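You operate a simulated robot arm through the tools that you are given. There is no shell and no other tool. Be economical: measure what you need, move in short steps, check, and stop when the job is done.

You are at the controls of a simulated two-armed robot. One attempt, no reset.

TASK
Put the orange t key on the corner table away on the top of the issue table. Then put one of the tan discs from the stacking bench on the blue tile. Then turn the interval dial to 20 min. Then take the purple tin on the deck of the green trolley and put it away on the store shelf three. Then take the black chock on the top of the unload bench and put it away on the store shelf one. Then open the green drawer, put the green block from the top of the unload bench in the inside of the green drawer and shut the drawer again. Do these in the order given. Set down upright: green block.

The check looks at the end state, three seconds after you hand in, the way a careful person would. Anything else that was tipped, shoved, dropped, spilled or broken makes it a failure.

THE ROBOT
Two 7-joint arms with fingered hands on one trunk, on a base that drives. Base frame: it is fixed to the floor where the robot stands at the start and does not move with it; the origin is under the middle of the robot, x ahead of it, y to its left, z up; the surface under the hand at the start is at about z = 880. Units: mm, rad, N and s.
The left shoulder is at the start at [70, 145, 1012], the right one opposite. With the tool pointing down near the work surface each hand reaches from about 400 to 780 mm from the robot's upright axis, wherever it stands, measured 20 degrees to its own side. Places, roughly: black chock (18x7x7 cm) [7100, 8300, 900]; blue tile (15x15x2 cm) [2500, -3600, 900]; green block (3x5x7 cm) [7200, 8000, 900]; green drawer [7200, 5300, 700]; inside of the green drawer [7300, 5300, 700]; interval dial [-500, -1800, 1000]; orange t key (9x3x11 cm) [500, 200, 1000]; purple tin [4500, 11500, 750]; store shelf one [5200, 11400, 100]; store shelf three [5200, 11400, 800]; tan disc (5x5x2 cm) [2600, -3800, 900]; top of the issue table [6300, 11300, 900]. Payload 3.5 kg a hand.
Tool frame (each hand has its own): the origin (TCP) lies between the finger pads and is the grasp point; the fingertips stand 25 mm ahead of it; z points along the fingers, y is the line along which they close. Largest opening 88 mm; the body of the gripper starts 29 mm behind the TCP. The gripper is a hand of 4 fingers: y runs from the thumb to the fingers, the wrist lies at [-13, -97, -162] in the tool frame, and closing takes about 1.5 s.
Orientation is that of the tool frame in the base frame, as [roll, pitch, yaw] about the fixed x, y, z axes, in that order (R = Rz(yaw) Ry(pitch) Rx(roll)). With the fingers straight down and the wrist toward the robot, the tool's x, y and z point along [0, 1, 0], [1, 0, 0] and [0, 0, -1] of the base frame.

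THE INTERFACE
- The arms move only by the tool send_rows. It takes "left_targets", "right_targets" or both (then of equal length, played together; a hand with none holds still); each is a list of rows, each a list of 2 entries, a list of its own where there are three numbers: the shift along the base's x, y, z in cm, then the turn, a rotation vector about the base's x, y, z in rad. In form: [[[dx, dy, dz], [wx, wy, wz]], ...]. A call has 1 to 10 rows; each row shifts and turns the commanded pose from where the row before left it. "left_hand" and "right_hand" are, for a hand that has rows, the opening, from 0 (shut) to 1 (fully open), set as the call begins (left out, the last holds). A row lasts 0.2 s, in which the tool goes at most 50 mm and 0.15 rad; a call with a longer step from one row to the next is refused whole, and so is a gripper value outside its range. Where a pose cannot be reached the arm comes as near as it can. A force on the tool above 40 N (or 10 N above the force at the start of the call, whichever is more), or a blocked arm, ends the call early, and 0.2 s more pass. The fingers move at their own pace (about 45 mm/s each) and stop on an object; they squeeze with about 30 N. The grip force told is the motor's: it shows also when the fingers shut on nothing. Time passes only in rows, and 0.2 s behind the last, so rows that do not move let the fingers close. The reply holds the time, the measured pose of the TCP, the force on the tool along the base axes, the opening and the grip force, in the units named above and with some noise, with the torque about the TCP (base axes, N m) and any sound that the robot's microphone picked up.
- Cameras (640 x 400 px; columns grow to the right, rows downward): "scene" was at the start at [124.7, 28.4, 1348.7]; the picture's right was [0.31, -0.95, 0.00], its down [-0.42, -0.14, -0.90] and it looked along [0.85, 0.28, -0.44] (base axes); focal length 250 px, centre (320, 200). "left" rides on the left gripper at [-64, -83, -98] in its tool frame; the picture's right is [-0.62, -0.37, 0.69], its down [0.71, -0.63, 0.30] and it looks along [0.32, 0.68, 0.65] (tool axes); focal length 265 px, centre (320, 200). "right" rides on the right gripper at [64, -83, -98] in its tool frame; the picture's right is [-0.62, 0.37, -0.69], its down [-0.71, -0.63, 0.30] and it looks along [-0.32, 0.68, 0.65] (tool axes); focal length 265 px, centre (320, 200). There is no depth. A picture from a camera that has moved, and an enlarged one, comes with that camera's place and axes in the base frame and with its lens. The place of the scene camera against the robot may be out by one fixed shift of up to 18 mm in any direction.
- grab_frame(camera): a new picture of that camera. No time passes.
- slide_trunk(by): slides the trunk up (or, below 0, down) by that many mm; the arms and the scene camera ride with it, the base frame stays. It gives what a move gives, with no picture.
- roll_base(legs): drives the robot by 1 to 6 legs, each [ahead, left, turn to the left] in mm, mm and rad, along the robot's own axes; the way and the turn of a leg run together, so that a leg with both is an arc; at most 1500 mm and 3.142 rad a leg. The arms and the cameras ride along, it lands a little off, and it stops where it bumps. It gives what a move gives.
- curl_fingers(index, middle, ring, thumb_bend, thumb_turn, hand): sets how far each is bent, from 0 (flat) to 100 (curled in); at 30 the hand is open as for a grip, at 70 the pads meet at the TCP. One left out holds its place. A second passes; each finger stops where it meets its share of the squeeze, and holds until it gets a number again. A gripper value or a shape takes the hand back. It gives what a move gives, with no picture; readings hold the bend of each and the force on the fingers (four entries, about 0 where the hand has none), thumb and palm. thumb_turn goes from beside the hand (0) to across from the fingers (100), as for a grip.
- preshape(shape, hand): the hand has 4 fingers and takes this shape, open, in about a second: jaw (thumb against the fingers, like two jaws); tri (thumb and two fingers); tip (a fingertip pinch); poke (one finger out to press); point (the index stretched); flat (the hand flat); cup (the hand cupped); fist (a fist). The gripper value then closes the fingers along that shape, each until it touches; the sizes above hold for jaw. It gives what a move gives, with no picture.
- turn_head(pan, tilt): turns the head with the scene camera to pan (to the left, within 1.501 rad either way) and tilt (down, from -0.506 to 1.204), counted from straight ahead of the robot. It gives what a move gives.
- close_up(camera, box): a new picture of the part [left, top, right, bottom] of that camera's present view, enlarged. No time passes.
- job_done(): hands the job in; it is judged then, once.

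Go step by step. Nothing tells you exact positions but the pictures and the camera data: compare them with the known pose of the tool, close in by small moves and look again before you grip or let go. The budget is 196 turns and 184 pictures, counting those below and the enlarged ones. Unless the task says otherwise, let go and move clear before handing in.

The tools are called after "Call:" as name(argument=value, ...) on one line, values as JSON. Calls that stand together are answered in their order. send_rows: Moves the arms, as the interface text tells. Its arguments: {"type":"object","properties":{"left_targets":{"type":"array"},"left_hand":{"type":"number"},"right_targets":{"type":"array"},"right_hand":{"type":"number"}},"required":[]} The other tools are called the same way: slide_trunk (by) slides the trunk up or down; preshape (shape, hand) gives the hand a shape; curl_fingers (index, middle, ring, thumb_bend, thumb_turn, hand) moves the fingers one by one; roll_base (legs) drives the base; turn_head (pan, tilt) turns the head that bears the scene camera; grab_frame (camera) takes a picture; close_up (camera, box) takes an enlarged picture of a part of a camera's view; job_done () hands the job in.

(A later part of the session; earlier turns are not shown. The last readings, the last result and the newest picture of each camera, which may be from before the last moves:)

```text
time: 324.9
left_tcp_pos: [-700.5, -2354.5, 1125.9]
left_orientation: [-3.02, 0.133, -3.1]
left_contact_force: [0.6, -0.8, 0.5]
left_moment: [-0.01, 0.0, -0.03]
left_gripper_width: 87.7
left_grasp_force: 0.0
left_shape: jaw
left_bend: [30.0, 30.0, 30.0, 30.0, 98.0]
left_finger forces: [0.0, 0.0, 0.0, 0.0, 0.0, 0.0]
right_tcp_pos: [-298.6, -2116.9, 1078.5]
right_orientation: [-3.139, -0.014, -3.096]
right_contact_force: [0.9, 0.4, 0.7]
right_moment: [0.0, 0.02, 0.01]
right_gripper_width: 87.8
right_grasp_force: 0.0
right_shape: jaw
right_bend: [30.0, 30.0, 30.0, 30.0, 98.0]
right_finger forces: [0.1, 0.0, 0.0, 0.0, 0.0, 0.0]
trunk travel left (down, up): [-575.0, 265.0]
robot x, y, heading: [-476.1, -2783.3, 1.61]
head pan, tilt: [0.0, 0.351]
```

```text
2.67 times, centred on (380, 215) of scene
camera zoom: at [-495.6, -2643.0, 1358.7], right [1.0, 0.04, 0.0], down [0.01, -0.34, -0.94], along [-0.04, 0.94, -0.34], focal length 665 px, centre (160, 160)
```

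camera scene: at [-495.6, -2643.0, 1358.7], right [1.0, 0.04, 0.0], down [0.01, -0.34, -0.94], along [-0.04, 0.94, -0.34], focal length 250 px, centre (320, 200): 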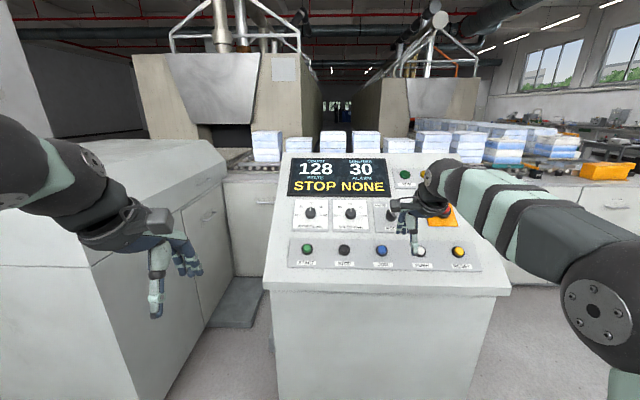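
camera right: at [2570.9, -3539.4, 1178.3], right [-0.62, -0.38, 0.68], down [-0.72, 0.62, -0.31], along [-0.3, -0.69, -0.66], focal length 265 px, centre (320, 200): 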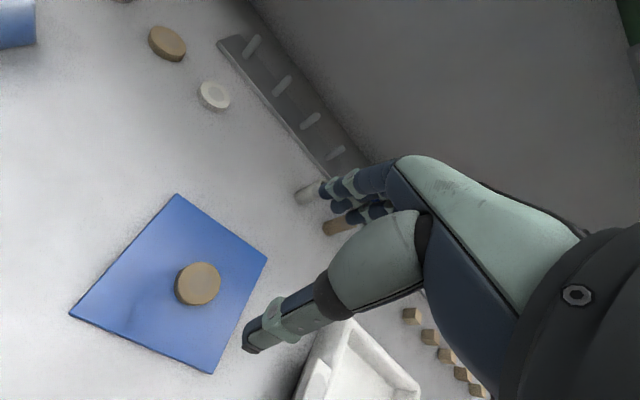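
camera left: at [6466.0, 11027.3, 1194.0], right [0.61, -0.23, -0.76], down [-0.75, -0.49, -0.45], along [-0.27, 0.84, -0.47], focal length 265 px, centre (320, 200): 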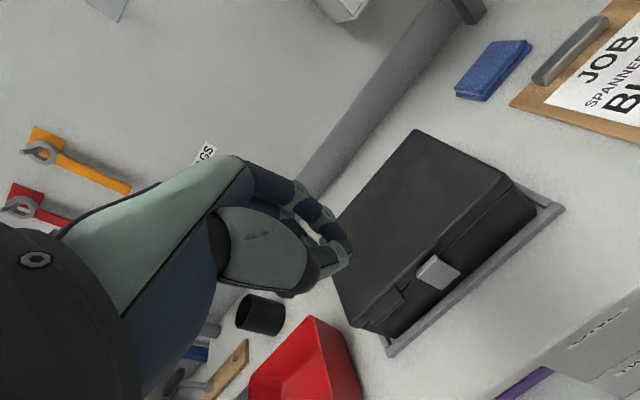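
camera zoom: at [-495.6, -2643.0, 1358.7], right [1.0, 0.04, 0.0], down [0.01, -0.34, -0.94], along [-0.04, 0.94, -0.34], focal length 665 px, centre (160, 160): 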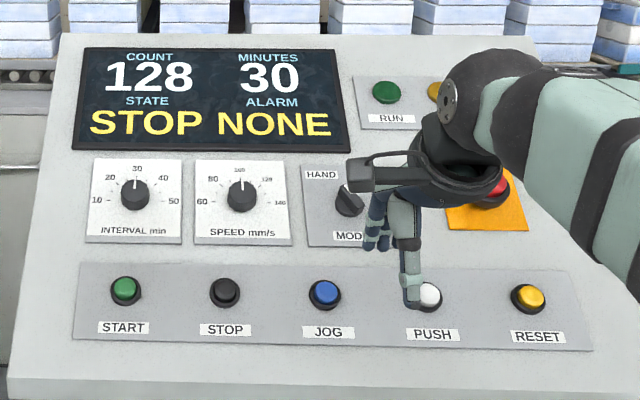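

The interval dial reads 30 and sits on a panel sloped at about 48°. 20 is anticlockwise. I'll lift the right hand out of the way, move up, and tilt the left hand to the panel normal.

Call:
send_rows(right_targets=[[[0, -2, 4], [0, 0, 0]], [[0, -2, 4], [0, 0, 0]], [[0, -2, 4], [0, 0, 0]], [[0, -2, 4], [0, 0, 0]], [[0, 0, 0], [0, 0, 0]], [[0, 0, 0], [0, 0, 0]], [[0, 0, 0], [0, 0, 0]], [[0, 0, 0], [0, 0, 0]]], left_targets=[[[0, 0, 3], [0.0, 0, 0]], [[0, 0, 3], [0.12, 0.0, 0]], [[0, 0, 2], [0.12, 0, 0]], [[0, 0, 0], [0.12, 0, 0]], [[0, 0, 0], [0.12, 0, 0]], [[0, 0, 0], [0.12, 0, 0]], [[0, 0, 0], [0.12, 0, 0]], [[0, 0, 0], [0, 0, 0]]])

Call:
roll_base(legs=[[250, -95, -0.04]])

Call:
grab_frame(camera="left")

Call:
grab_frame(camera="scene")

```text
time: 326.7
left_tcp_pos: [-699.5, -2354.5, 1204.7]
left_orientation: [2.538, 0.127, 3.085]
left_contact_force: [-0.2, -0.8, 0.9]
left_moment: [-0.03, -0.01, 0.01]
left_gripper_width: 87.8
left_grasp_force: 0.0
left_shape: jaw
left_bend: [30.0, 30.0, 30.0, 30.0, 98.0]
left_finger forces: [0.0, 0.0, 0.0, 0.0, 0.0, 0.0]
right_tcp_pos: [-296.3, -2196.8, 1240.7]
right_orientation: [-3.14, -0.015, -3.097]
right_contact_force: [0.1, -0.6, -0.1]
right_moment: [0.03, 0.03, 0.02]
right_gripper_width: 87.7
right_grasp_force: 0.0
right_shape: jaw
right_bend: [30.0, 30.0, 30.0, 30.0, 98.0]
right_finger forces: [0.0, 0.0, 0.1, 0.0, 0.0, 0.0]
trunk travel left (down, up): [-575.0, 265.0]
robot x, y, heading: [-476.4, -2787.1, 1.612]
head pan, tilt: [0.0, 0.351]
```

```text
time: 328.6
left_tcp_pos: [-594.3, -2091.0, 1206.6]
left_orientation: [2.538, 0.126, 3.043]
left_contact_force: [0.1, 0.1, -0.2]
left_moment: [0.02, 0.02, 0.01]
left_gripper_width: 87.8
left_grasp_force: 0.0
left_shape: jaw
left_bend: [30.0, 30.0, 30.0, 30.0, 98.0]
left_finger forces: [0.1, 0.0, 0.0, 0.1, 0.0, 0.0]
right_tcp_pos: [-184.0, -1948.4, 1240.7]
right_orientation: [-3.139, -0.016, -3.136]
right_contact_force: [0.8, -0.1, -0.8]
right_moment: [-0.02, -0.02, 0.0]
right_gripper_width: 87.6
right_grasp_force: 0.0
right_shape: jaw
right_bend: [30.0, 30.0, 30.0, 30.0, 98.0]
right_finger forces: [0.0, 0.1, 0.0, 0.0, 0.1, 0.0]
trunk travel left (down, up): [-575.0, 265.0]
robot x, y, heading: [-388.5, -2529.2, 1.572]
head pan, tilt: [0.0, 0.351]
```

```text
87 pictures are left
camera left: at [-545.8, -2220.2, 1247.4], right [0.72, 0.02, -0.69], down [-0.66, -0.28, -0.69], along [-0.21, 0.96, -0.19], focal length 265 px, centre (320, 200)
```

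left: 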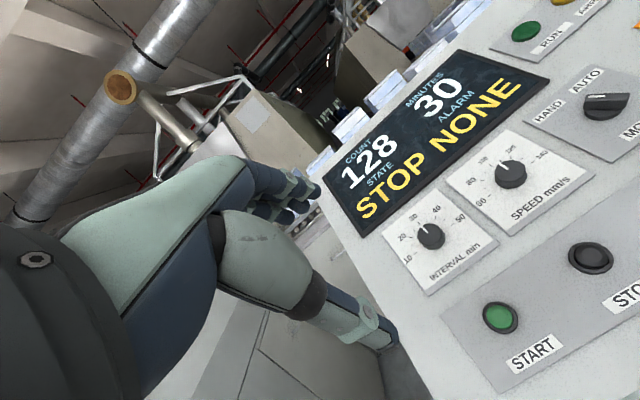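

```text
86 pictures are left
camera scene: at [-400.4, -2387.7, 1358.8], right [1.0, 0.0, 0.0], down [0.0, -0.34, -0.94], along [0.0, 0.94, -0.34], focal length 250 px, centre (320, 200)
```

scene: 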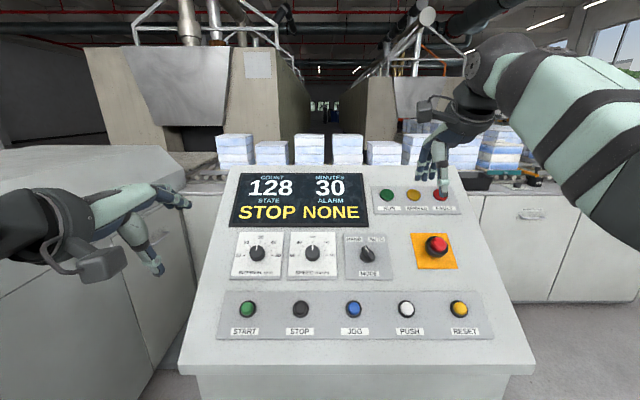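

Call:
send_rows(left_targets=[[[1.5, 3, -2], [0.079, 0.037, 0.037]], [[1.5, 3, -2], [0.079, 0.037, 0.037]], [[1.6, 3, -2], [0.079, 0.037, 0.037]], [[0, 2, -2], [0, 0.1, -0.09]], [[0, 2, -2], [0, 0.1, -0.09]], [[0, 1, -1], [0, 0.1, -0.09]], [[0, 0, 0], [0, 0, 0]]], left_hand=1)

Call:
grab_frame(camera="left")

Call:
grab_frame(camera="scene")

```text
time: 330.2
left_tcp_pos: [-546.2, -1948.6, 1095.7]
left_orientation: [2.348, -0.293, 2.86]
left_contact_force: [-0.1, 0.6, 0.6]
left_moment: [0.03, 0.02, 0.03]
left_gripper_width: 87.9
left_grasp_force: 0.2
left_shape: jaw
left_bend: [30.0, 30.0, 30.0, 30.0, 98.0]
left_finger forces: [0.0, 0.0, 0.0, 0.1, 0.0, 0.0]
right_tcp_pos: [-185.4, -1948.2, 1242.1]
right_orientation: [3.141, -0.014, -3.136]
right_contact_force: [0.6, -0.1, 0.2]
right_moment: [-0.01, 0.02, -0.02]
right_gripper_width: 87.7
right_grasp_force: 0.1
right_shape: jaw
right_bend: [30.0, 30.0, 30.0, 30.0, 98.0]
right_finger forces: [0.0, 0.0, 0.0, 0.0, 0.0, 0.0]
trunk travel left (down, up): [-575.0, 265.0]
robot x, y, heading: [-386.4, -2530.1, 1.57]
head pan, tilt: [0.0, 0.351]
```

```text
85 pictures are left
camera left: at [-519.9, -2091.2, 1086.0], right [0.43, 0.12, -0.9], down [-0.9, 0.03, -0.43], along [-0.03, 0.99, 0.12], focal length 265 px, centre (320, 200)
```

left: 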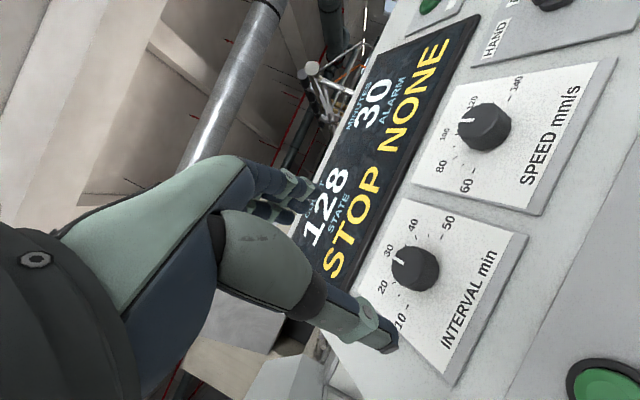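

```text
84 pictures are left
camera scene: at [-400.2, -2387.5, 1358.7], right [1.0, 0.0, 0.0], down [0.0, -0.34, -0.94], along [0.0, 0.94, -0.34], focal length 250 px, centre (320, 200)
```

scene: 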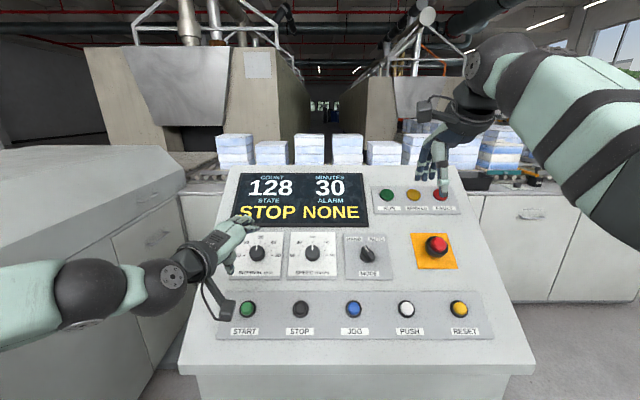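

The dial knob triangulates to (-546, -1845, 1013). I'll approach along the panel normal.

Call:
send_rows(left_targets=[[[0, 2.4, -1.9], [0, 0, 0]], [[0, 2.4, -1.9], [0, 0, 0]], [[0, 2.4, -1.9], [0, 0, 0]], [[0, 0, 0], [0, 0, 0]]])

Call:
grab_frame(camera="left")

Call:
close_up(camera="scene", box=[180, 160, 380, 285])

```text
time: 331.2
left_tcp_pos: [-546.4, -1878.0, 1037.7]
left_orientation: [2.349, -0.294, 2.861]
left_contact_force: [0.0, -0.7, 0.6]
left_moment: [0.01, 0.02, 0.03]
left_gripper_width: 87.7
left_grasp_force: 0.1
left_shape: jaw
left_bend: [30.0, 30.0, 30.0, 30.0, 98.0]
left_finger forces: [0.0, 0.0, 0.0, 0.1, 0.1, 0.1]
right_tcp_pos: [-185.7, -1948.6, 1241.3]
right_orientation: [-3.141, -0.015, -3.138]
right_contact_force: [-0.3, -0.1, 0.1]
right_moment: [0.0, 0.02, 0.03]
right_gripper_width: 87.8
right_grasp_force: 0.1
right_shape: jaw
right_bend: [30.0, 30.0, 30.0, 30.0, 98.0]
right_finger forces: [0.0, 0.0, 0.1, 0.0, 0.1, 0.0]
trunk travel left (down, up): [-575.0, 265.0]
robot x, y, heading: [-385.8, -2530.6, 1.574]
head pan, tilt: [0.0, 0.351]
```

```text
83 pictures are left
camera left: at [-520.4, -2018.9, 1029.2], right [0.43, 0.12, -0.9], down [-0.9, 0.02, -0.43], along [-0.03, 0.99, 0.12], focal length 265 px, centre (320, 200)
```

left: 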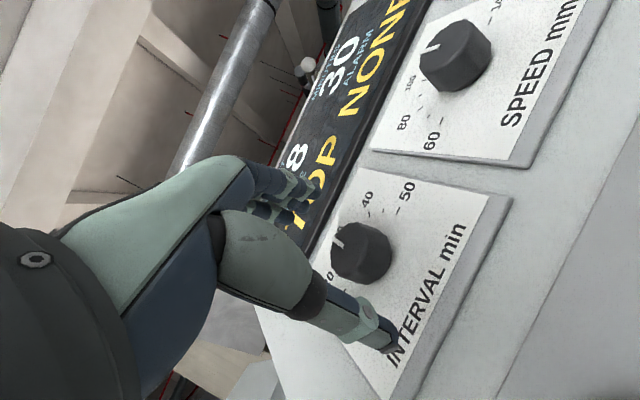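

```text
3.20 times, centred on (280, 222) of scene
camera zoom: at [-400.3, -2387.9, 1358.8], right [1.0, 0.0, 0.0], down [0.0, -0.34, -0.94], along [0.0, 0.94, -0.34], focal length 798 px, centre (448, 128)
```

zoom: 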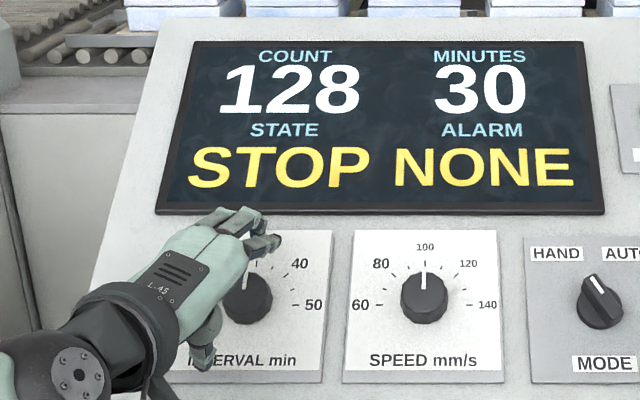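

Call:
send_rows(left_targets=[[[0, 1.2, -0.85], [0, 0, 0]], [[0, 1.2, -0.85], [0, 0, 0]], [[0, 0.7, -0.5], [0, 0, 0]], [[0, 0, 0], [0, 0, 0]]])

Call:
grab_frame(camera="left")

Call:
close_up(camera="scene", box=[180, 160, 380, 285])

```text
time: 332.2
left_tcp_pos: [-544.7, -1851.5, 1024.8]
left_orientation: [2.336, -0.294, 2.863]
left_contact_force: [3.3, -11.4, 20.4]
left_moment: [-1.07, 0.27, 0.32]
left_gripper_width: 87.9
left_grasp_force: 0.1
left_shape: jaw
left_bend: [30.0, 30.0, 30.0, 25.0, 98.0]
left_finger forces: [0.1, 0.1, 0.1, 0.1, 23.3, 0.0]
right_tcp_pos: [-182.9, -1956.1, 1245.0]
right_orientation: [3.137, -0.015, -3.137]
right_contact_force: [0.5, -0.1, 0.1]
right_moment: [0.02, 0.03, 0.02]
right_gripper_width: 87.9
right_grasp_force: 0.1
right_shape: jaw
right_bend: [30.0, 30.0, 30.0, 30.0, 98.0]
right_finger forces: [0.1, 0.0, 0.1, 0.0, 0.1, 0.0]
trunk travel left (down, up): [-575.0, 265.0]
robot x, y, heading: [-384.9, -2530.7, 1.571]
head pan, tilt: [0.0, 0.351]
```

```text
81 pictures are left
camera left: at [-518.0, -1993.3, 1013.2], right [0.43, 0.13, -0.89], down [-0.9, 0.03, -0.43], along [-0.03, 0.99, 0.13], focal length 265 px, centre (320, 200)
```

left: 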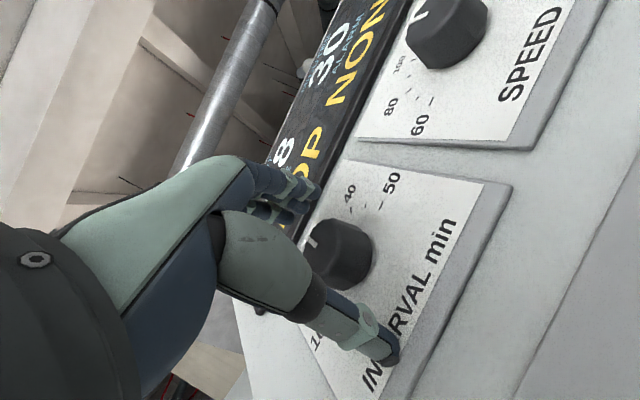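

```text
3.20 times, centred on (280, 222) of scene
camera zoom: at [-398.1, -2394.3, 1359.8], right [1.0, 0.0, 0.0], down [0.0, -0.34, -0.94], along [0.0, 0.94, -0.34], focal length 798 px, centre (448, 128)
```

zoom: 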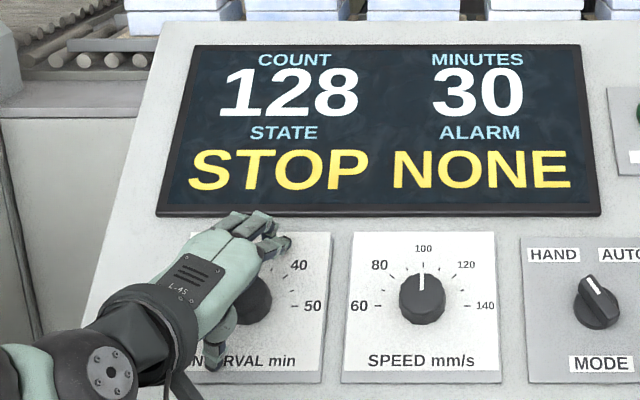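

Call:
send_rows(left_targets=[[[0, -1.2, 0.9], [0, 0, 0]], [[0, 0, 0], [-0.13, 0, 0]], [[0, 0, 0], [0, 0, 0]], [[0, 0, 0], [0, 0, 0]], [[0, 0, 0], [0, 0, 0]]], left_hand=0.7)

Call:
grab_frame(camera="left")

```text
time: 333.4
left_tcp_pos: [-546.6, -1859.5, 1025.4]
left_orientation: [2.477, -0.254, 2.826]
left_contact_force: [-0.1, 0.7, 0.6]
left_moment: [0.03, 0.01, 0.0]
left_gripper_width: 61.9
left_grasp_force: 0.1
left_shape: jaw
left_bend: [27.0, 37.0, 34.0, 58.0, 99.0]
left_finger forces: [0.0, 0.0, 0.1, 0.1, 0.0, 0.1]
right_tcp_pos: [-184.4, -1949.1, 1241.6]
right_orientation: [-3.14, -0.014, -3.137]
right_contact_force: [-0.3, 1.0, -0.5]
right_moment: [-0.01, 0.0, 0.0]
right_gripper_width: 87.8
right_grasp_force: 0.0
right_shape: jaw
right_bend: [30.0, 30.0, 30.0, 30.0, 98.0]
right_finger forces: [0.1, 0.0, 0.0, 0.0, 0.1, 0.1]
trunk travel left (down, up): [-575.0, 265.0]
robot x, y, heading: [-386.1, -2530.7, 1.573]
head pan, tilt: [0.0, 0.351]
```

```text
79 pictures are left
camera left: at [-520.2, -2000.9, 1034.3], right [0.43, 0.0, -0.9], down [-0.9, -0.03, -0.43], along [-0.03, 1.0, -0.01], focal length 265 px, centre (320, 200)
```

left: 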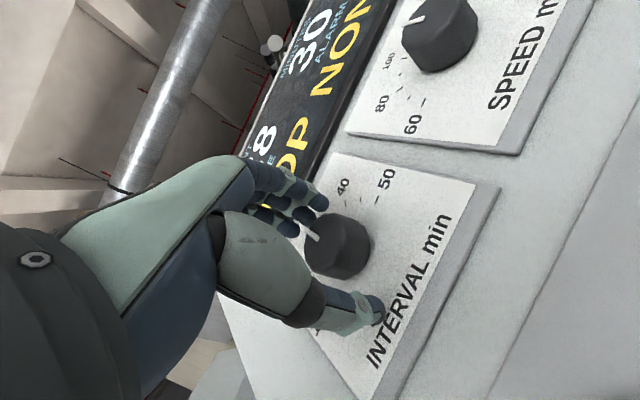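

Call:
send_rows(left_targets=[[[0.1, 0.6, -0.45], [0, 0, 0]], [[0, 0.6, -0.45], [0, 0, 0]], [[0, 0, 0], [0, 0, 0]]])

Call:
grab_frame(camera="left")

```text
time: 334.2
left_tcp_pos: [-544.5, -1851.7, 1021.0]
left_orientation: [2.47, -0.258, 2.83]
left_contact_force: [-0.1, -9.7, 13.7]
left_moment: [-0.66, 0.19, 0.17]
left_gripper_width: 62.1
left_grasp_force: 0.0
left_shape: jaw
left_bend: [27.0, 37.0, 34.0, 57.0, 99.0]
left_finger forces: [0.0, 0.0, 0.0, 0.0, 16.0, 0.0]
right_tcp_pos: [-183.8, -1953.4, 1243.2]
right_orientation: [3.138, -0.017, -3.137]
right_contact_force: [-0.3, 0.7, -0.8]
right_moment: [0.0, -0.04, -0.02]
right_gripper_width: 87.8
right_grasp_force: 0.1
right_shape: jaw
right_bend: [30.0, 30.0, 30.0, 30.0, 98.0]
right_finger forces: [0.0, 0.0, 0.1, 0.0, 0.0, 0.0]
trunk travel left (down, up): [-575.0, 265.0]
robot x, y, heading: [-390.6, -2530.0, 1.57]
head pan, tilt: [0.0, 0.351]
```

```text
78 pictures are left
camera left: at [-517.8, -1992.6, 1029.1], right [0.43, 0.01, -0.9], down [-0.9, -0.03, -0.43], along [-0.03, 1.0, 0.0], focal length 265 px, centre (320, 200)
```

left: 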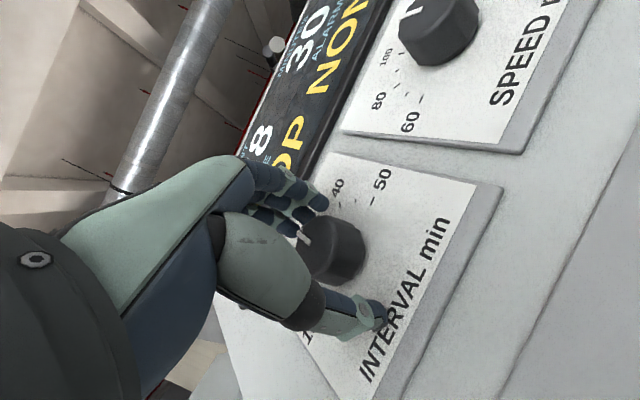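

Call:
send_rows(left_targets=[[[0, -0.4, 0.5], [0, 0, 0]], [[0, 0.2, 0], [-0.13, 0, 0]], [[0, 0, 0], [0, 0, 0]]])

Call:
send_rows(left_targets=[[[0, 0, 0], [0, 0, 0]], [[0, 0, 0], [0, 0, 0]], [[0, 0, 0], [0, 0, 0]], [[0, 0, 0], [0, 0, 0]], [[0, 0, 0], [0, 0, 0]]], left_hand=0.0)

Call:
grab_frame(camera="left")

Call:
close_up(camera="scene", box=[180, 160, 380, 285])

```text
time: 335.0
left_tcp_pos: [-545.7, -1850.2, 1020.6]
left_orientation: [2.605, -0.214, 2.798]
left_contact_force: [0.5, -1.5, 2.2]
left_moment: [0.09, -0.02, -0.04]
left_gripper_width: 61.4
left_grasp_force: 0.1
left_shape: jaw
left_bend: [27.0, 37.0, 34.0, 58.0, 99.0]
left_finger forces: [0.0, 3.1, 0.0, 0.0, 0.1, 0.1]
right_tcp_pos: [-184.6, -1948.4, 1241.7]
right_orientation: [-3.141, -0.014, -3.136]
right_contact_force: [0.1, 0.0, 0.1]
right_moment: [-0.01, -0.01, -0.02]
right_gripper_width: 87.8
right_grasp_force: 0.0
right_shape: jaw
right_bend: [30.0, 30.0, 30.0, 30.0, 98.0]
right_finger forces: [0.0, 0.1, 0.0, 0.1, 0.0, 0.0]
trunk travel left (down, up): [-575.0, 265.0]
robot x, y, heading: [-389.6, -2530.1, 1.569]
head pan, tilt: [0.0, 0.351]
```

```text
time: 336.2
left_tcp_pos: [-547.7, -1849.3, 1020.6]
left_orientation: [2.607, -0.211, 2.797]
left_contact_force: [-1.7, -7.7, -3.7]
left_moment: [-0.11, 0.0, 0.0]
left_gripper_width: 30.2
left_grasp_force: 30.0
left_shape: jaw
left_bend: [74.0, 47.0, 50.0, 74.0, 100.0]
left_finger forces: [18.1, 3.2, 0.0, 0.0, 29.2, 0.1]
right_tcp_pos: [-184.7, -1949.3, 1241.5]
right_orientation: [-3.141, -0.015, -3.136]
right_contact_force: [0.7, 0.1, 0.0]
right_moment: [0.01, -0.03, -0.03]
right_gripper_width: 87.9
right_grasp_force: 0.1
right_shape: jaw
right_bend: [30.0, 30.0, 30.0, 30.0, 98.0]
right_finger forces: [0.0, 0.0, 0.1, 0.0, 0.1, 0.1]
trunk travel left (down, up): [-575.0, 265.0]
robot x, y, heading: [-385.8, -2531.7, 1.571]
head pan, tilt: [0.0, 0.351]
```

```text
77 pictures are left
camera left: at [-520.2, -1989.3, 1048.0], right [0.43, -0.11, -0.9], down [-0.9, -0.09, -0.42], along [-0.03, 0.99, -0.14], focal length 265 px, centre (320, 200)
```

left: 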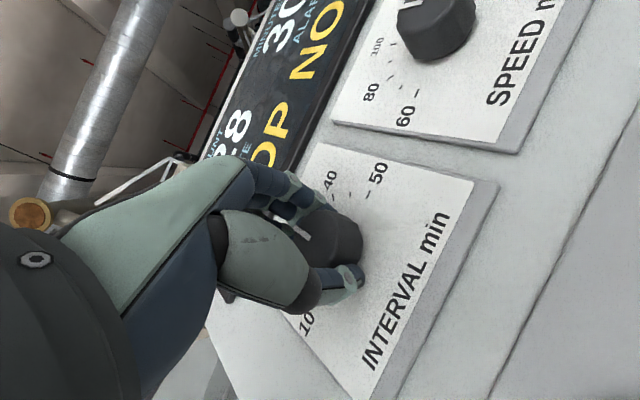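

```text
3.20 times, centred on (280, 222) of scene
camera zoom: at [-400.8, -2388.3, 1358.8], right [1.0, 0.0, 0.0], down [0.0, -0.34, -0.94], along [0.0, 0.94, -0.34], focal length 798 px, centre (448, 128)
```

zoom: 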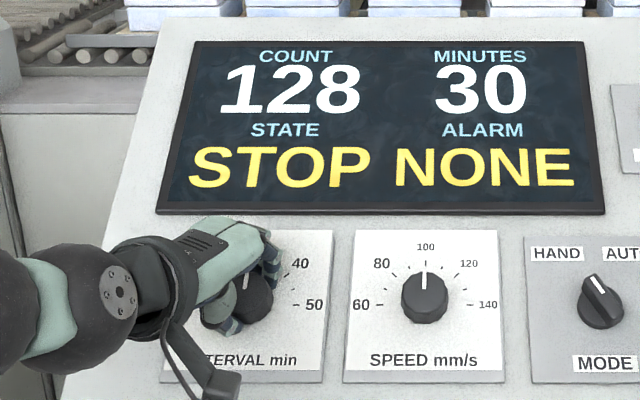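

The knob is pinched. I'll turn it anticlockwise in steps and read the display.

Call:
send_rows(left_targets=[[[0, 0, 0], [0, -0.066, 0.1]], [[0, 0, 0], [0, -0.066, 0.1]], [[0, 0, 0], [0, -0.066, 0.1]], [[0, 0, 0], [0, -0.066, 0.1]], [[0, 0, 0], [0, 0, 0]]])

Call:
close_up(camera="scene", box=[180, 160, 380, 285])

```text
time: 337.4
left_tcp_pos: [-544.2, -1850.6, 1021.4]
left_orientation: [2.568, 0.048, -3.079]
left_contact_force: [3.1, -10.4, -8.5]
left_moment: [-0.21, -0.06, -0.1]
left_gripper_width: 28.8
left_grasp_force: 30.5
left_shape: jaw
left_bend: [74.0, 47.0, 50.0, 73.0, 100.0]
left_finger forces: [17.2, 2.7, 0.0, 0.0, 32.8, 0.0]
right_tcp_pos: [-184.6, -1949.8, 1240.5]
right_orientation: [-3.141, -0.015, -3.137]
right_contact_force: [0.0, 0.4, 0.4]
right_moment: [-0.03, 0.01, 0.0]
right_gripper_width: 87.8
right_grasp_force: 0.1
right_shape: jaw
right_bend: [30.0, 30.0, 30.0, 30.0, 98.0]
right_finger forces: [0.0, 0.1, 0.0, 0.0, 0.1, 0.1]
trunk travel left (down, up): [-575.0, 265.0]
robot x, y, heading: [-388.9, -2531.2, 1.57]
head pan, tilt: [0.0, 0.351]
```

```text
3.20 times, centred on (280, 222) of scene
camera zoom: at [-400.0, -2388.1, 1358.8], right [1.0, 0.0, 0.0], down [0.0, -0.34, -0.94], along [0.0, 0.94, -0.34], focal length 798 px, centre (448, 128)
```

zoom: 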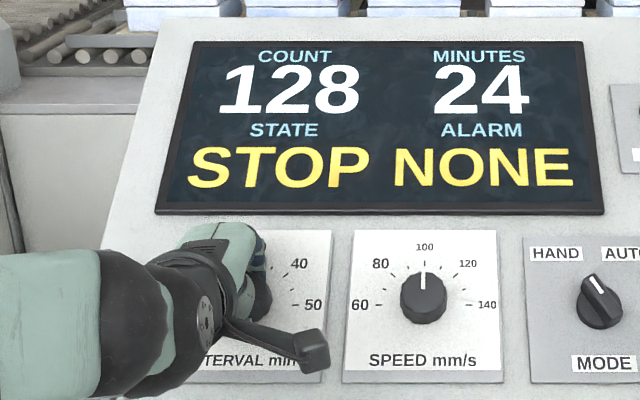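

Call:
send_rows(left_targets=[[[0, 0, 0], [0, -0.066, 0.1]], [[0, 0, 0], [0, -0.066, 0.1]], [[0, 0, 0], [0, -0.04, 0.06]], [[0, 0, 0], [0, 0, 0]]])

Call:
close_up(camera="scene", box=[180, 160, 380, 285])

```text
time: 338.4
left_tcp_pos: [-543.8, -1849.2, 1021.7]
left_orientation: [2.6, 0.215, -2.815]
left_contact_force: [6.9, -9.3, -9.1]
left_moment: [-0.19, -0.13, -0.05]
left_gripper_width: 28.5
left_grasp_force: 30.2
left_shape: jaw
left_bend: [74.0, 47.0, 50.0, 73.0, 100.0]
left_finger forces: [17.2, 2.8, 0.0, 0.0, 32.6, 0.0]
right_tcp_pos: [-183.0, -1949.0, 1240.8]
right_orientation: [3.141, -0.016, -3.136]
right_contact_force: [0.1, -0.5, -1.1]
right_moment: [-0.02, 0.02, 0.01]
right_gripper_width: 87.7
right_grasp_force: 0.0
right_shape: jaw
right_bend: [30.0, 30.0, 30.0, 30.0, 98.0]
right_finger forces: [0.1, 0.0, 0.0, 0.0, 0.0, 0.0]
trunk travel left (down, up): [-575.0, 265.0]
robot x, y, heading: [-384.0, -2530.3, 1.567]
head pan, tilt: [0.0, 0.351]
```

```text
3.20 times, centred on (280, 222) of scene
camera zoom: at [-398.9, -2387.8, 1358.8], right [1.0, 0.0, 0.0], down [0.0, -0.34, -0.94], along [0.0, 0.94, -0.34], focal length 798 px, centre (448, 128)
```

zoom: 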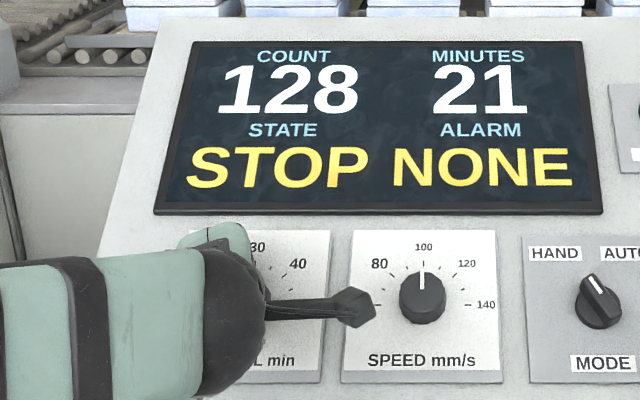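

Call:
send_rows(left_targets=[[[0, 0, 0], [0, -0.045, 0.07]], [[0, 0, 0], [0, 0, 0]]])

Call:
close_up(camera="scene", box=[180, 160, 380, 285])

```text
time: 339.0
left_tcp_pos: [-543.7, -1849.2, 1020.7]
left_orientation: [2.616, 0.258, -2.744]
left_contact_force: [8.4, -7.7, -7.5]
left_moment: [-0.21, -0.15, -0.09]
left_gripper_width: 28.6
left_grasp_force: 30.0
left_shape: jaw
left_bend: [74.0, 47.0, 50.0, 73.0, 100.0]
left_finger forces: [17.7, 2.8, 0.1, 0.0, 32.1, 0.1]
right_tcp_pos: [-182.9, -1949.5, 1240.5]
right_orientation: [-3.142, -0.015, -3.137]
right_contact_force: [0.3, 0.2, 0.0]
right_moment: [-0.02, 0.0, 0.0]
right_gripper_width: 87.6
right_grasp_force: 0.1
right_shape: jaw
right_bend: [30.0, 30.0, 30.0, 30.0, 98.0]
right_finger forces: [0.0, 0.1, 0.0, 0.0, 0.0, 0.1]
trunk travel left (down, up): [-575.0, 265.0]
robot x, y, heading: [-388.2, -2528.0, 1.57]
head pan, tilt: [0.0, 0.351]
```

```text
3.20 times, centred on (280, 222) of scene
camera zoom: at [-398.5, -2387.8, 1358.8], right [1.0, 0.0, 0.0], down [0.0, -0.34, -0.94], along [0.0, 0.94, -0.34], focal length 798 px, centre (448, 128)
```

zoom: 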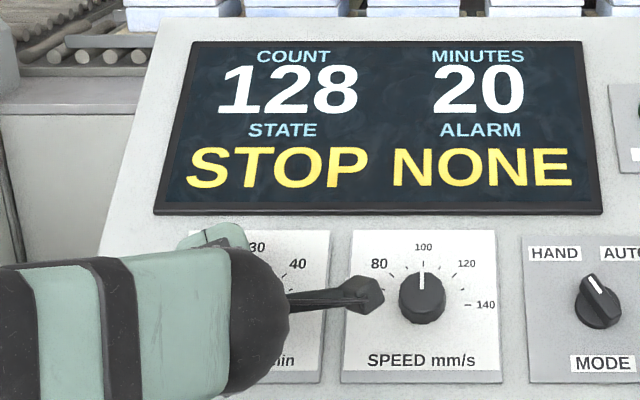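

The display shows 20. I'll open and back straight out.

Call:
send_rows(left_targets=[[[0, 0, 0], [0, 0, 0]], [[0, 0, 0], [0, 0, 0]], [[0, 0, 0], [0, 0, 0]], [[0, 0, 0], [0, 0, 0]], [[0, 0, 0], [0, 0, 0]], [[0, -1.1, 1.7], [0, 0, 0]], [[0, -2, 3], [0, 0, 0]], [[0, -2, 3], [0, 0, 0]], [[0, -3, 3], [0, 0, 0]], [[0, -3, 3], [0, 0, 0]]], left_hand=0.9)

Call:
close_up(camera="scene", box=[180, 160, 380, 285])

```text
time: 341.2
left_tcp_pos: [-545.7, -1962.4, 1158.5]
left_orientation: [2.616, 0.257, -2.741]
left_contact_force: [1.1, -0.1, -0.9]
left_moment: [-0.02, 0.0, 0.02]
left_gripper_width: 79.3
left_grasp_force: 0.1
left_shape: jaw
left_bend: [30.0, 32.0, 30.0, 34.0, 98.0]
left_finger forces: [0.1, 0.1, 0.0, 0.1, 0.1, 0.0]
right_tcp_pos: [-184.9, -1951.2, 1241.8]
right_orientation: [3.141, -0.015, -3.137]
right_contact_force: [-0.5, -0.1, -0.4]
right_moment: [0.03, 0.02, 0.01]
right_gripper_width: 87.6
right_grasp_force: 0.1
right_shape: jaw
right_bend: [30.0, 30.0, 30.0, 30.0, 98.0]
right_finger forces: [0.1, 0.0, 0.1, 0.0, 0.1, 0.0]
trunk travel left (down, up): [-575.0, 265.0]
robot x, y, heading: [-386.7, -2529.3, 1.568]
head pan, tilt: [0.0, 0.351]
```

```text
3.20 times, centred on (280, 222) of scene
camera zoom: at [-400.5, -2389.2, 1358.9], right [1.0, 0.0, 0.0], down [0.0, -0.34, -0.94], along [0.0, 0.94, -0.34], focal length 798 px, centre (448, 128)
```

zoom: 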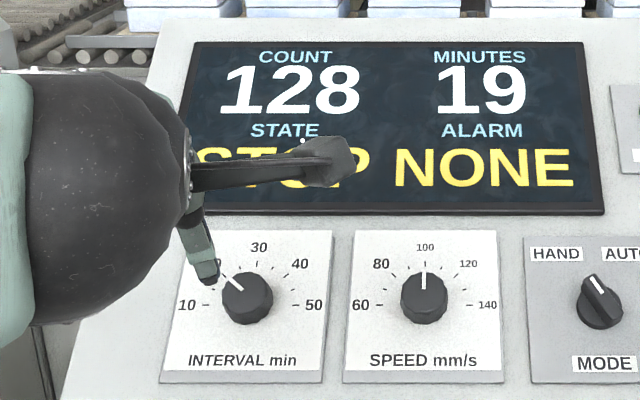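

Releasing nudged it to 19. I'll go back in, correct, and release again.

Call:
send_rows(left_targets=[[[0, 3, -3], [0, 0, 0]], [[0, 3, -3], [0, 0, 0]], [[0, 2, -3], [0, 0, 0]], [[0, 2, -3], [0, 0, 0]], [[0.1, 1.1, -1.7], [0, 0, 0]], [[0, 0, 0], [0, 0, 0]], [[0, 0, 0], [0, 0, 0]]], left_hand=0.7)

Call:
send_rows(left_targets=[[[0, 0, 0], [0, 0, 0]], [[0, 0, 0], [0, 0, 0]], [[0, 0, 0], [0, 0, 0]], [[0, 0, 0], [0, 0, 0]], [[0, 0, 0], [0, 0, 0]]], left_hand=0.0)

Call:
close_up(camera="scene", box=[180, 160, 380, 285])

```text
time: 342.8
left_tcp_pos: [-545.6, -1847.8, 1021.9]
left_orientation: [2.617, 0.258, -2.742]
left_contact_force: [-0.1, -1.7, 1.9]
left_moment: [0.09, 0.03, 0.06]
left_gripper_width: 61.4
left_grasp_force: 0.1
left_shape: jaw
left_bend: [27.0, 36.0, 34.0, 58.0, 99.0]
left_finger forces: [0.0, 2.3, 0.1, 0.1, 0.1, 0.0]
right_tcp_pos: [-184.3, -1949.2, 1241.1]
right_orientation: [-3.141, -0.016, -3.137]
right_contact_force: [-0.4, 0.7, -0.2]
right_moment: [-0.02, 0.0, -0.01]
right_gripper_width: 87.9
right_grasp_force: 0.0
right_shape: jaw
right_bend: [30.0, 30.0, 30.0, 30.0, 98.0]
right_finger forces: [0.1, 0.0, 0.0, 0.0, 0.0, 0.0]
trunk travel left (down, up): [-575.0, 265.0]
robot x, y, heading: [-388.3, -2530.5, 1.568]
head pan, tilt: [0.0, 0.351]
```

```text
time: 344.0
left_tcp_pos: [-544.8, -1848.5, 1021.3]
left_orientation: [2.617, 0.257, -2.742]
left_contact_force: [3.4, -8.4, -3.5]
left_moment: [-0.05, -0.03, 0.04]
left_gripper_width: 29.7
left_grasp_force: 30.0
left_shape: jaw
left_bend: [74.0, 47.0, 51.0, 73.0, 100.0]
left_finger forces: [20.4, 2.7, 0.0, 0.0, 30.2, 0.0]
right_tcp_pos: [-182.9, -1949.1, 1242.2]
right_orientation: [-3.141, -0.015, -3.138]
right_contact_force: [0.4, 0.4, 0.4]
right_moment: [0.02, 0.02, -0.03]
right_gripper_width: 87.6
right_grasp_force: 0.0
right_shape: jaw
right_bend: [30.0, 30.0, 30.0, 30.0, 98.0]
right_finger forces: [0.0, 0.0, 0.1, 0.0, 0.0, 0.0]
trunk travel left (down, up): [-575.0, 265.0]
robot x, y, heading: [-387.6, -2535.8, 1.566]
head pan, tilt: [0.0, 0.351]
```

```text
3.20 times, centred on (280, 222) of scene
camera zoom: at [-399.3, -2388.8, 1358.8], right [1.0, 0.0, 0.0], down [0.0, -0.34, -0.94], along [0.0, 0.94, -0.34], focal length 798 px, centre (448, 128)
```

zoom: 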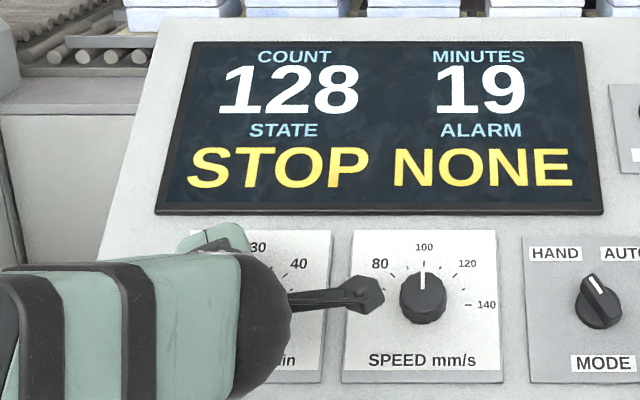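

Call:
send_rows(left_targets=[[[0, 0, 0], [0, 0.06, -0.09]], [[0, 0, 0], [0, 0, 0]]])

Call:
close_up(camera="scene", box=[250, 160, 380, 285])

```text
time: 344.6
left_tcp_pos: [-544.7, -1849.0, 1021.3]
left_orientation: [2.598, 0.198, -2.835]
left_contact_force: [2.8, -8.4, -6.0]
left_moment: [-0.12, -0.05, 0.01]
left_gripper_width: 29.2
left_grasp_force: 29.8
left_shape: jaw
left_bend: [74.0, 48.0, 51.0, 73.0, 100.0]
left_finger forces: [18.8, 2.5, 0.0, 0.0, 31.1, 0.1]
right_tcp_pos: [-183.7, -1949.7, 1241.1]
right_orientation: [-3.139, -0.016, -3.135]
right_contact_force: [0.1, 0.3, 0.0]
right_moment: [0.01, 0.0, 0.01]
right_gripper_width: 87.2
right_grasp_force: 0.1
right_shape: jaw
right_bend: [30.0, 30.0, 30.0, 30.0, 98.0]
right_finger forces: [0.1, 0.0, 0.0, 0.1, 0.0, 0.0]
trunk travel left (down, up): [-575.0, 265.0]
robot x, y, heading: [-385.4, -2526.9, 1.572]
head pan, tilt: [0.0, 0.351]
```

```text
3.20 times, centred on (315, 222) of scene
camera zoom: at [-399.2, -2388.1, 1358.8], right [1.0, 0.0, 0.0], down [0.0, -0.34, -0.94], along [0.0, 0.94, -0.34], focal length 798 px, centre (336, 128)
```

zoom: 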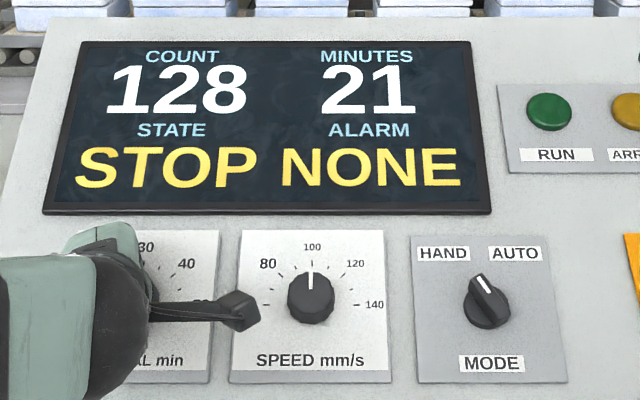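

Call:
send_rows(left_targets=[[[0, 0, 0], [0, -0.025, 0.037]], [[0, 0, 0], [0, 0, 0]], [[0, 0, 0], [0, 0, 0]]])

Call:
curl_fingers(hand="left", index=35, middle=35, ring=35, thumb_bend=40)

Call:
close_up(camera="scene", box=[250, 160, 380, 285])

```text
time: 345.4
left_tcp_pos: [-545.1, -1849.3, 1021.2]
left_orientation: [2.606, 0.224, -2.799]
left_contact_force: [3.9, -7.7, -7.0]
left_moment: [-0.14, -0.02, -0.02]
left_gripper_width: 28.7
left_grasp_force: 29.9
left_shape: jaw
left_bend: [74.0, 48.0, 51.0, 73.0, 100.0]
left_finger forces: [18.4, 3.0, 0.1, 0.0, 31.3, 0.0]
right_tcp_pos: [-183.5, -1949.1, 1241.6]
right_orientation: [3.14, -0.016, -3.136]
right_contact_force: [0.2, -0.5, 0.4]
right_moment: [0.0, 0.01, -0.02]
right_gripper_width: 87.9
right_grasp_force: 0.0
right_shape: jaw
right_bend: [30.0, 30.0, 30.0, 30.0, 98.0]
right_finger forces: [0.0, 0.1, 0.0, 0.0, 0.0, 0.1]
trunk travel left (down, up): [-575.0, 265.0]
robot x, y, heading: [-386.6, -2530.6, 1.569]
head pan, tilt: [0.0, 0.351]
```

```text
time: 346.4
left_tcp_pos: [-544.6, -1849.3, 1022.6]
left_orientation: [2.602, 0.224, -2.795]
left_contact_force: [0.3, -2.8, 3.2]
left_moment: [0.19, 0.11, 0.1]
left_gripper_width: 67.8
left_grasp_force: 1.7
left_shape: fingers
left_bend: [35.0, 34.0, 35.0, 40.0, 100.0]
left_finger forces: [0.0, 3.8, 0.0, 0.0, 0.1, 0.0]
right_tcp_pos: [-184.7, -1949.8, 1241.8]
right_orientation: [-3.14, -0.014, -3.135]
right_contact_force: [-0.1, 0.3, 0.4]
right_moment: [0.0, 0.01, -0.01]
right_gripper_width: 87.6
right_grasp_force: 0.1
right_shape: jaw
right_bend: [30.0, 30.0, 30.0, 30.0, 98.0]
right_finger forces: [0.0, 0.0, 0.0, 0.1, 0.1, 0.0]
trunk travel left (down, up): [-575.0, 265.0]
robot x, y, heading: [-384.7, -2530.4, 1.577]
head pan, tilt: [0.0, 0.351]
```

```text
3.20 times, centred on (315, 222) of scene
camera zoom: at [-400.1, -2388.3, 1358.9], right [1.0, 0.0, 0.0], down [0.0, -0.34, -0.94], along [0.0, 0.94, -0.34], focal length 798 px, centre (336, 128)
```

zoom: 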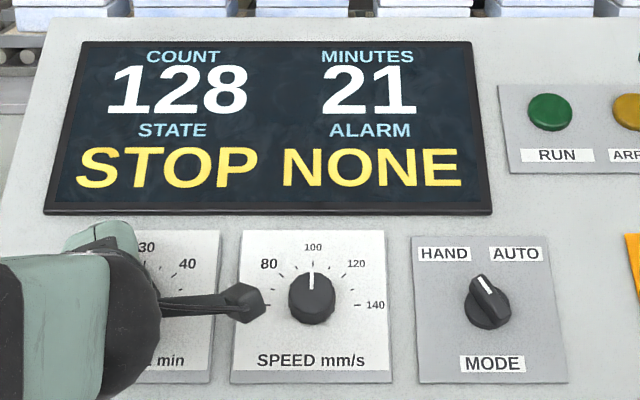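

Call:
send_rows(left_targets=[[[0, 0, 0], [0, 0, 0]], [[0, 0, 0], [0, 0, 0]], [[0, 0, 0], [0, 0, 0]], [[0, 0, 0], [0, 0, 0]], [[0, 0, 0], [0, 0, 0]], [[0, 0, 0], [0, 0, 0]], [[0, 0, 0], [0, -0.04, 0.06]], [[0, 0, 0], [0, 0, 0]]], left_hand=0)

Call:
close_up(camera="scene", box=[250, 160, 380, 285])

```text
time: 348.2
left_tcp_pos: [-541.7, -1850.4, 1022.0]
left_orientation: [2.62, 0.262, -2.736]
left_contact_force: [10.6, -6.9, -3.2]
left_moment: [-0.02, -0.18, -0.14]
left_gripper_width: 21.6
left_grasp_force: 30.3
left_shape: jaw
left_bend: [72.0, 45.0, 51.0, 71.0, 100.0]
left_finger forces: [22.6, 1.4, 0.1, 0.0, 33.4, 0.1]
right_tcp_pos: [-182.8, -1950.4, 1240.0]
right_orientation: [3.141, -0.015, -3.136]
right_contact_force: [0.3, -0.1, 0.1]
right_moment: [0.01, 0.01, -0.03]
right_gripper_width: 87.7
right_grasp_force: 0.0
right_shape: jaw
right_bend: [30.0, 30.0, 30.0, 30.0, 98.0]
right_finger forces: [0.1, 0.1, 0.1, 0.1, 0.0, 0.0]
trunk travel left (down, up): [-575.0, 265.0]
robot x, y, heading: [-387.7, -2529.3, 1.57]
head pan, tilt: [0.0, 0.351]
```

```text
3.20 times, centred on (315, 222) of scene
camera zoom: at [-397.4, -2388.4, 1358.8], right [1.0, 0.0, 0.0], down [0.0, -0.34, -0.94], along [0.0, 0.94, -0.34], focal length 798 px, centre (336, 128)
```

zoom: 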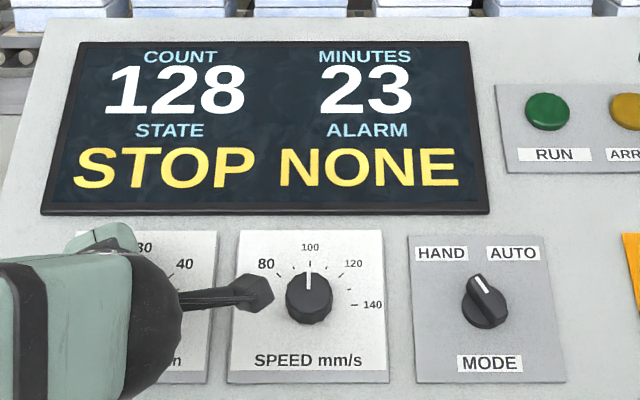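

Call:
send_rows(left_targets=[[[0, 0, 0], [0, -0.066, 0.1]], [[0, 0, 0], [0, -0.066, 0.1]], [[0, 0, 0], [0, 0, 0]]])

Call:
close_up(camera="scene", box=[250, 160, 380, 285])

```text
time: 349.0
left_tcp_pos: [-542.4, -1849.3, 1022.5]
left_orientation: [2.686, 0.377, -2.514]
left_contact_force: [13.0, -1.9, 1.8]
left_moment: [0.08, -0.15, -0.14]
left_gripper_width: 21.2
left_grasp_force: 29.8
left_shape: jaw
left_bend: [72.0, 45.0, 51.0, 71.0, 100.0]
left_finger forces: [23.9, 1.9, 0.0, 0.1, 32.1, 0.1]
right_tcp_pos: [-181.7, -1949.9, 1239.9]
right_orientation: [3.14, -0.016, -3.136]
right_contact_force: [-0.7, 0.2, 0.6]
right_moment: [-0.02, 0.0, -0.02]
right_gripper_width: 87.9
right_grasp_force: 0.0
right_shape: jaw
right_bend: [30.0, 30.0, 30.0, 30.0, 98.0]
right_finger forces: [0.1, 0.0, 0.1, 0.0, 0.0, 0.1]
trunk travel left (down, up): [-575.0, 265.0]
robot x, y, heading: [-380.9, -2533.2, 1.57]
head pan, tilt: [0.0, 0.351]
```

```text
3.20 times, centred on (315, 222) of scene
camera zoom: at [-396.8, -2387.8, 1358.8], right [1.0, 0.0, 0.0], down [0.0, -0.34, -0.94], along [0.0, 0.94, -0.34], focal length 798 px, centre (336, 128)
```

zoom: 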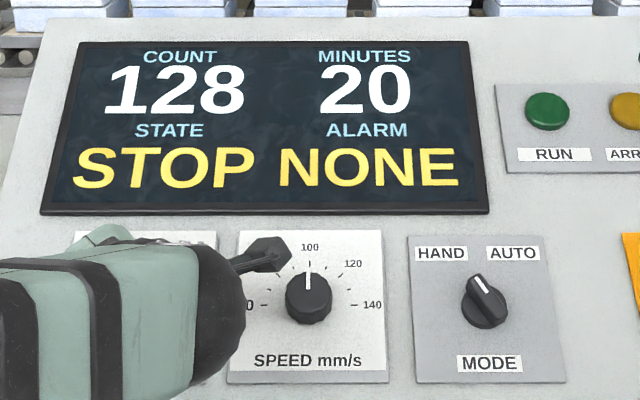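

Call:
curl_fingers(hand="left", index=36, middle=36, ring=36, thumb_bend=40)

Call:
close_up(camera="scene", box=[250, 160, 380, 285])

```text
time: 350.0
left_tcp_pos: [-546.4, -1850.2, 1022.3]
left_orientation: [2.687, 0.378, -2.512]
left_contact_force: [-1.2, -3.2, 2.4]
left_moment: [0.11, 0.15, 0.17]
left_gripper_width: 66.9
left_grasp_force: 1.8
left_shape: fingers
left_bend: [36.0, 35.0, 36.0, 40.0, 100.0]
left_finger forces: [0.0, 3.9, 0.0, 0.0, 0.1, 0.1]
right_tcp_pos: [-184.9, -1949.9, 1241.3]
right_orientation: [-3.141, -0.013, -3.134]
right_contact_force: [-1.0, -0.2, -0.1]
right_moment: [-0.02, 0.02, 0.0]
right_gripper_width: 87.7
right_grasp_force: 0.0
right_shape: jaw
right_bend: [30.0, 30.0, 30.0, 30.0, 98.0]
right_finger forces: [0.0, 0.0, 0.0, 0.0, 0.1, 0.0]
trunk travel left (down, up): [-575.0, 265.0]
robot x, y, heading: [-386.1, -2531.8, 1.571]
head pan, tilt: [0.0, 0.351]
```

```text
3.20 times, centred on (315, 222) of scene
camera zoom: at [-400.3, -2388.4, 1358.9], right [1.0, 0.0, 0.0], down [0.0, -0.34, -0.94], along [0.0, 0.94, -0.34], focal length 798 px, centre (336, 128)
```

zoom: 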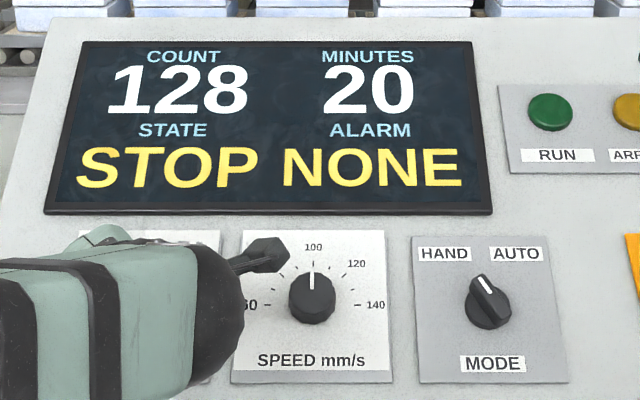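

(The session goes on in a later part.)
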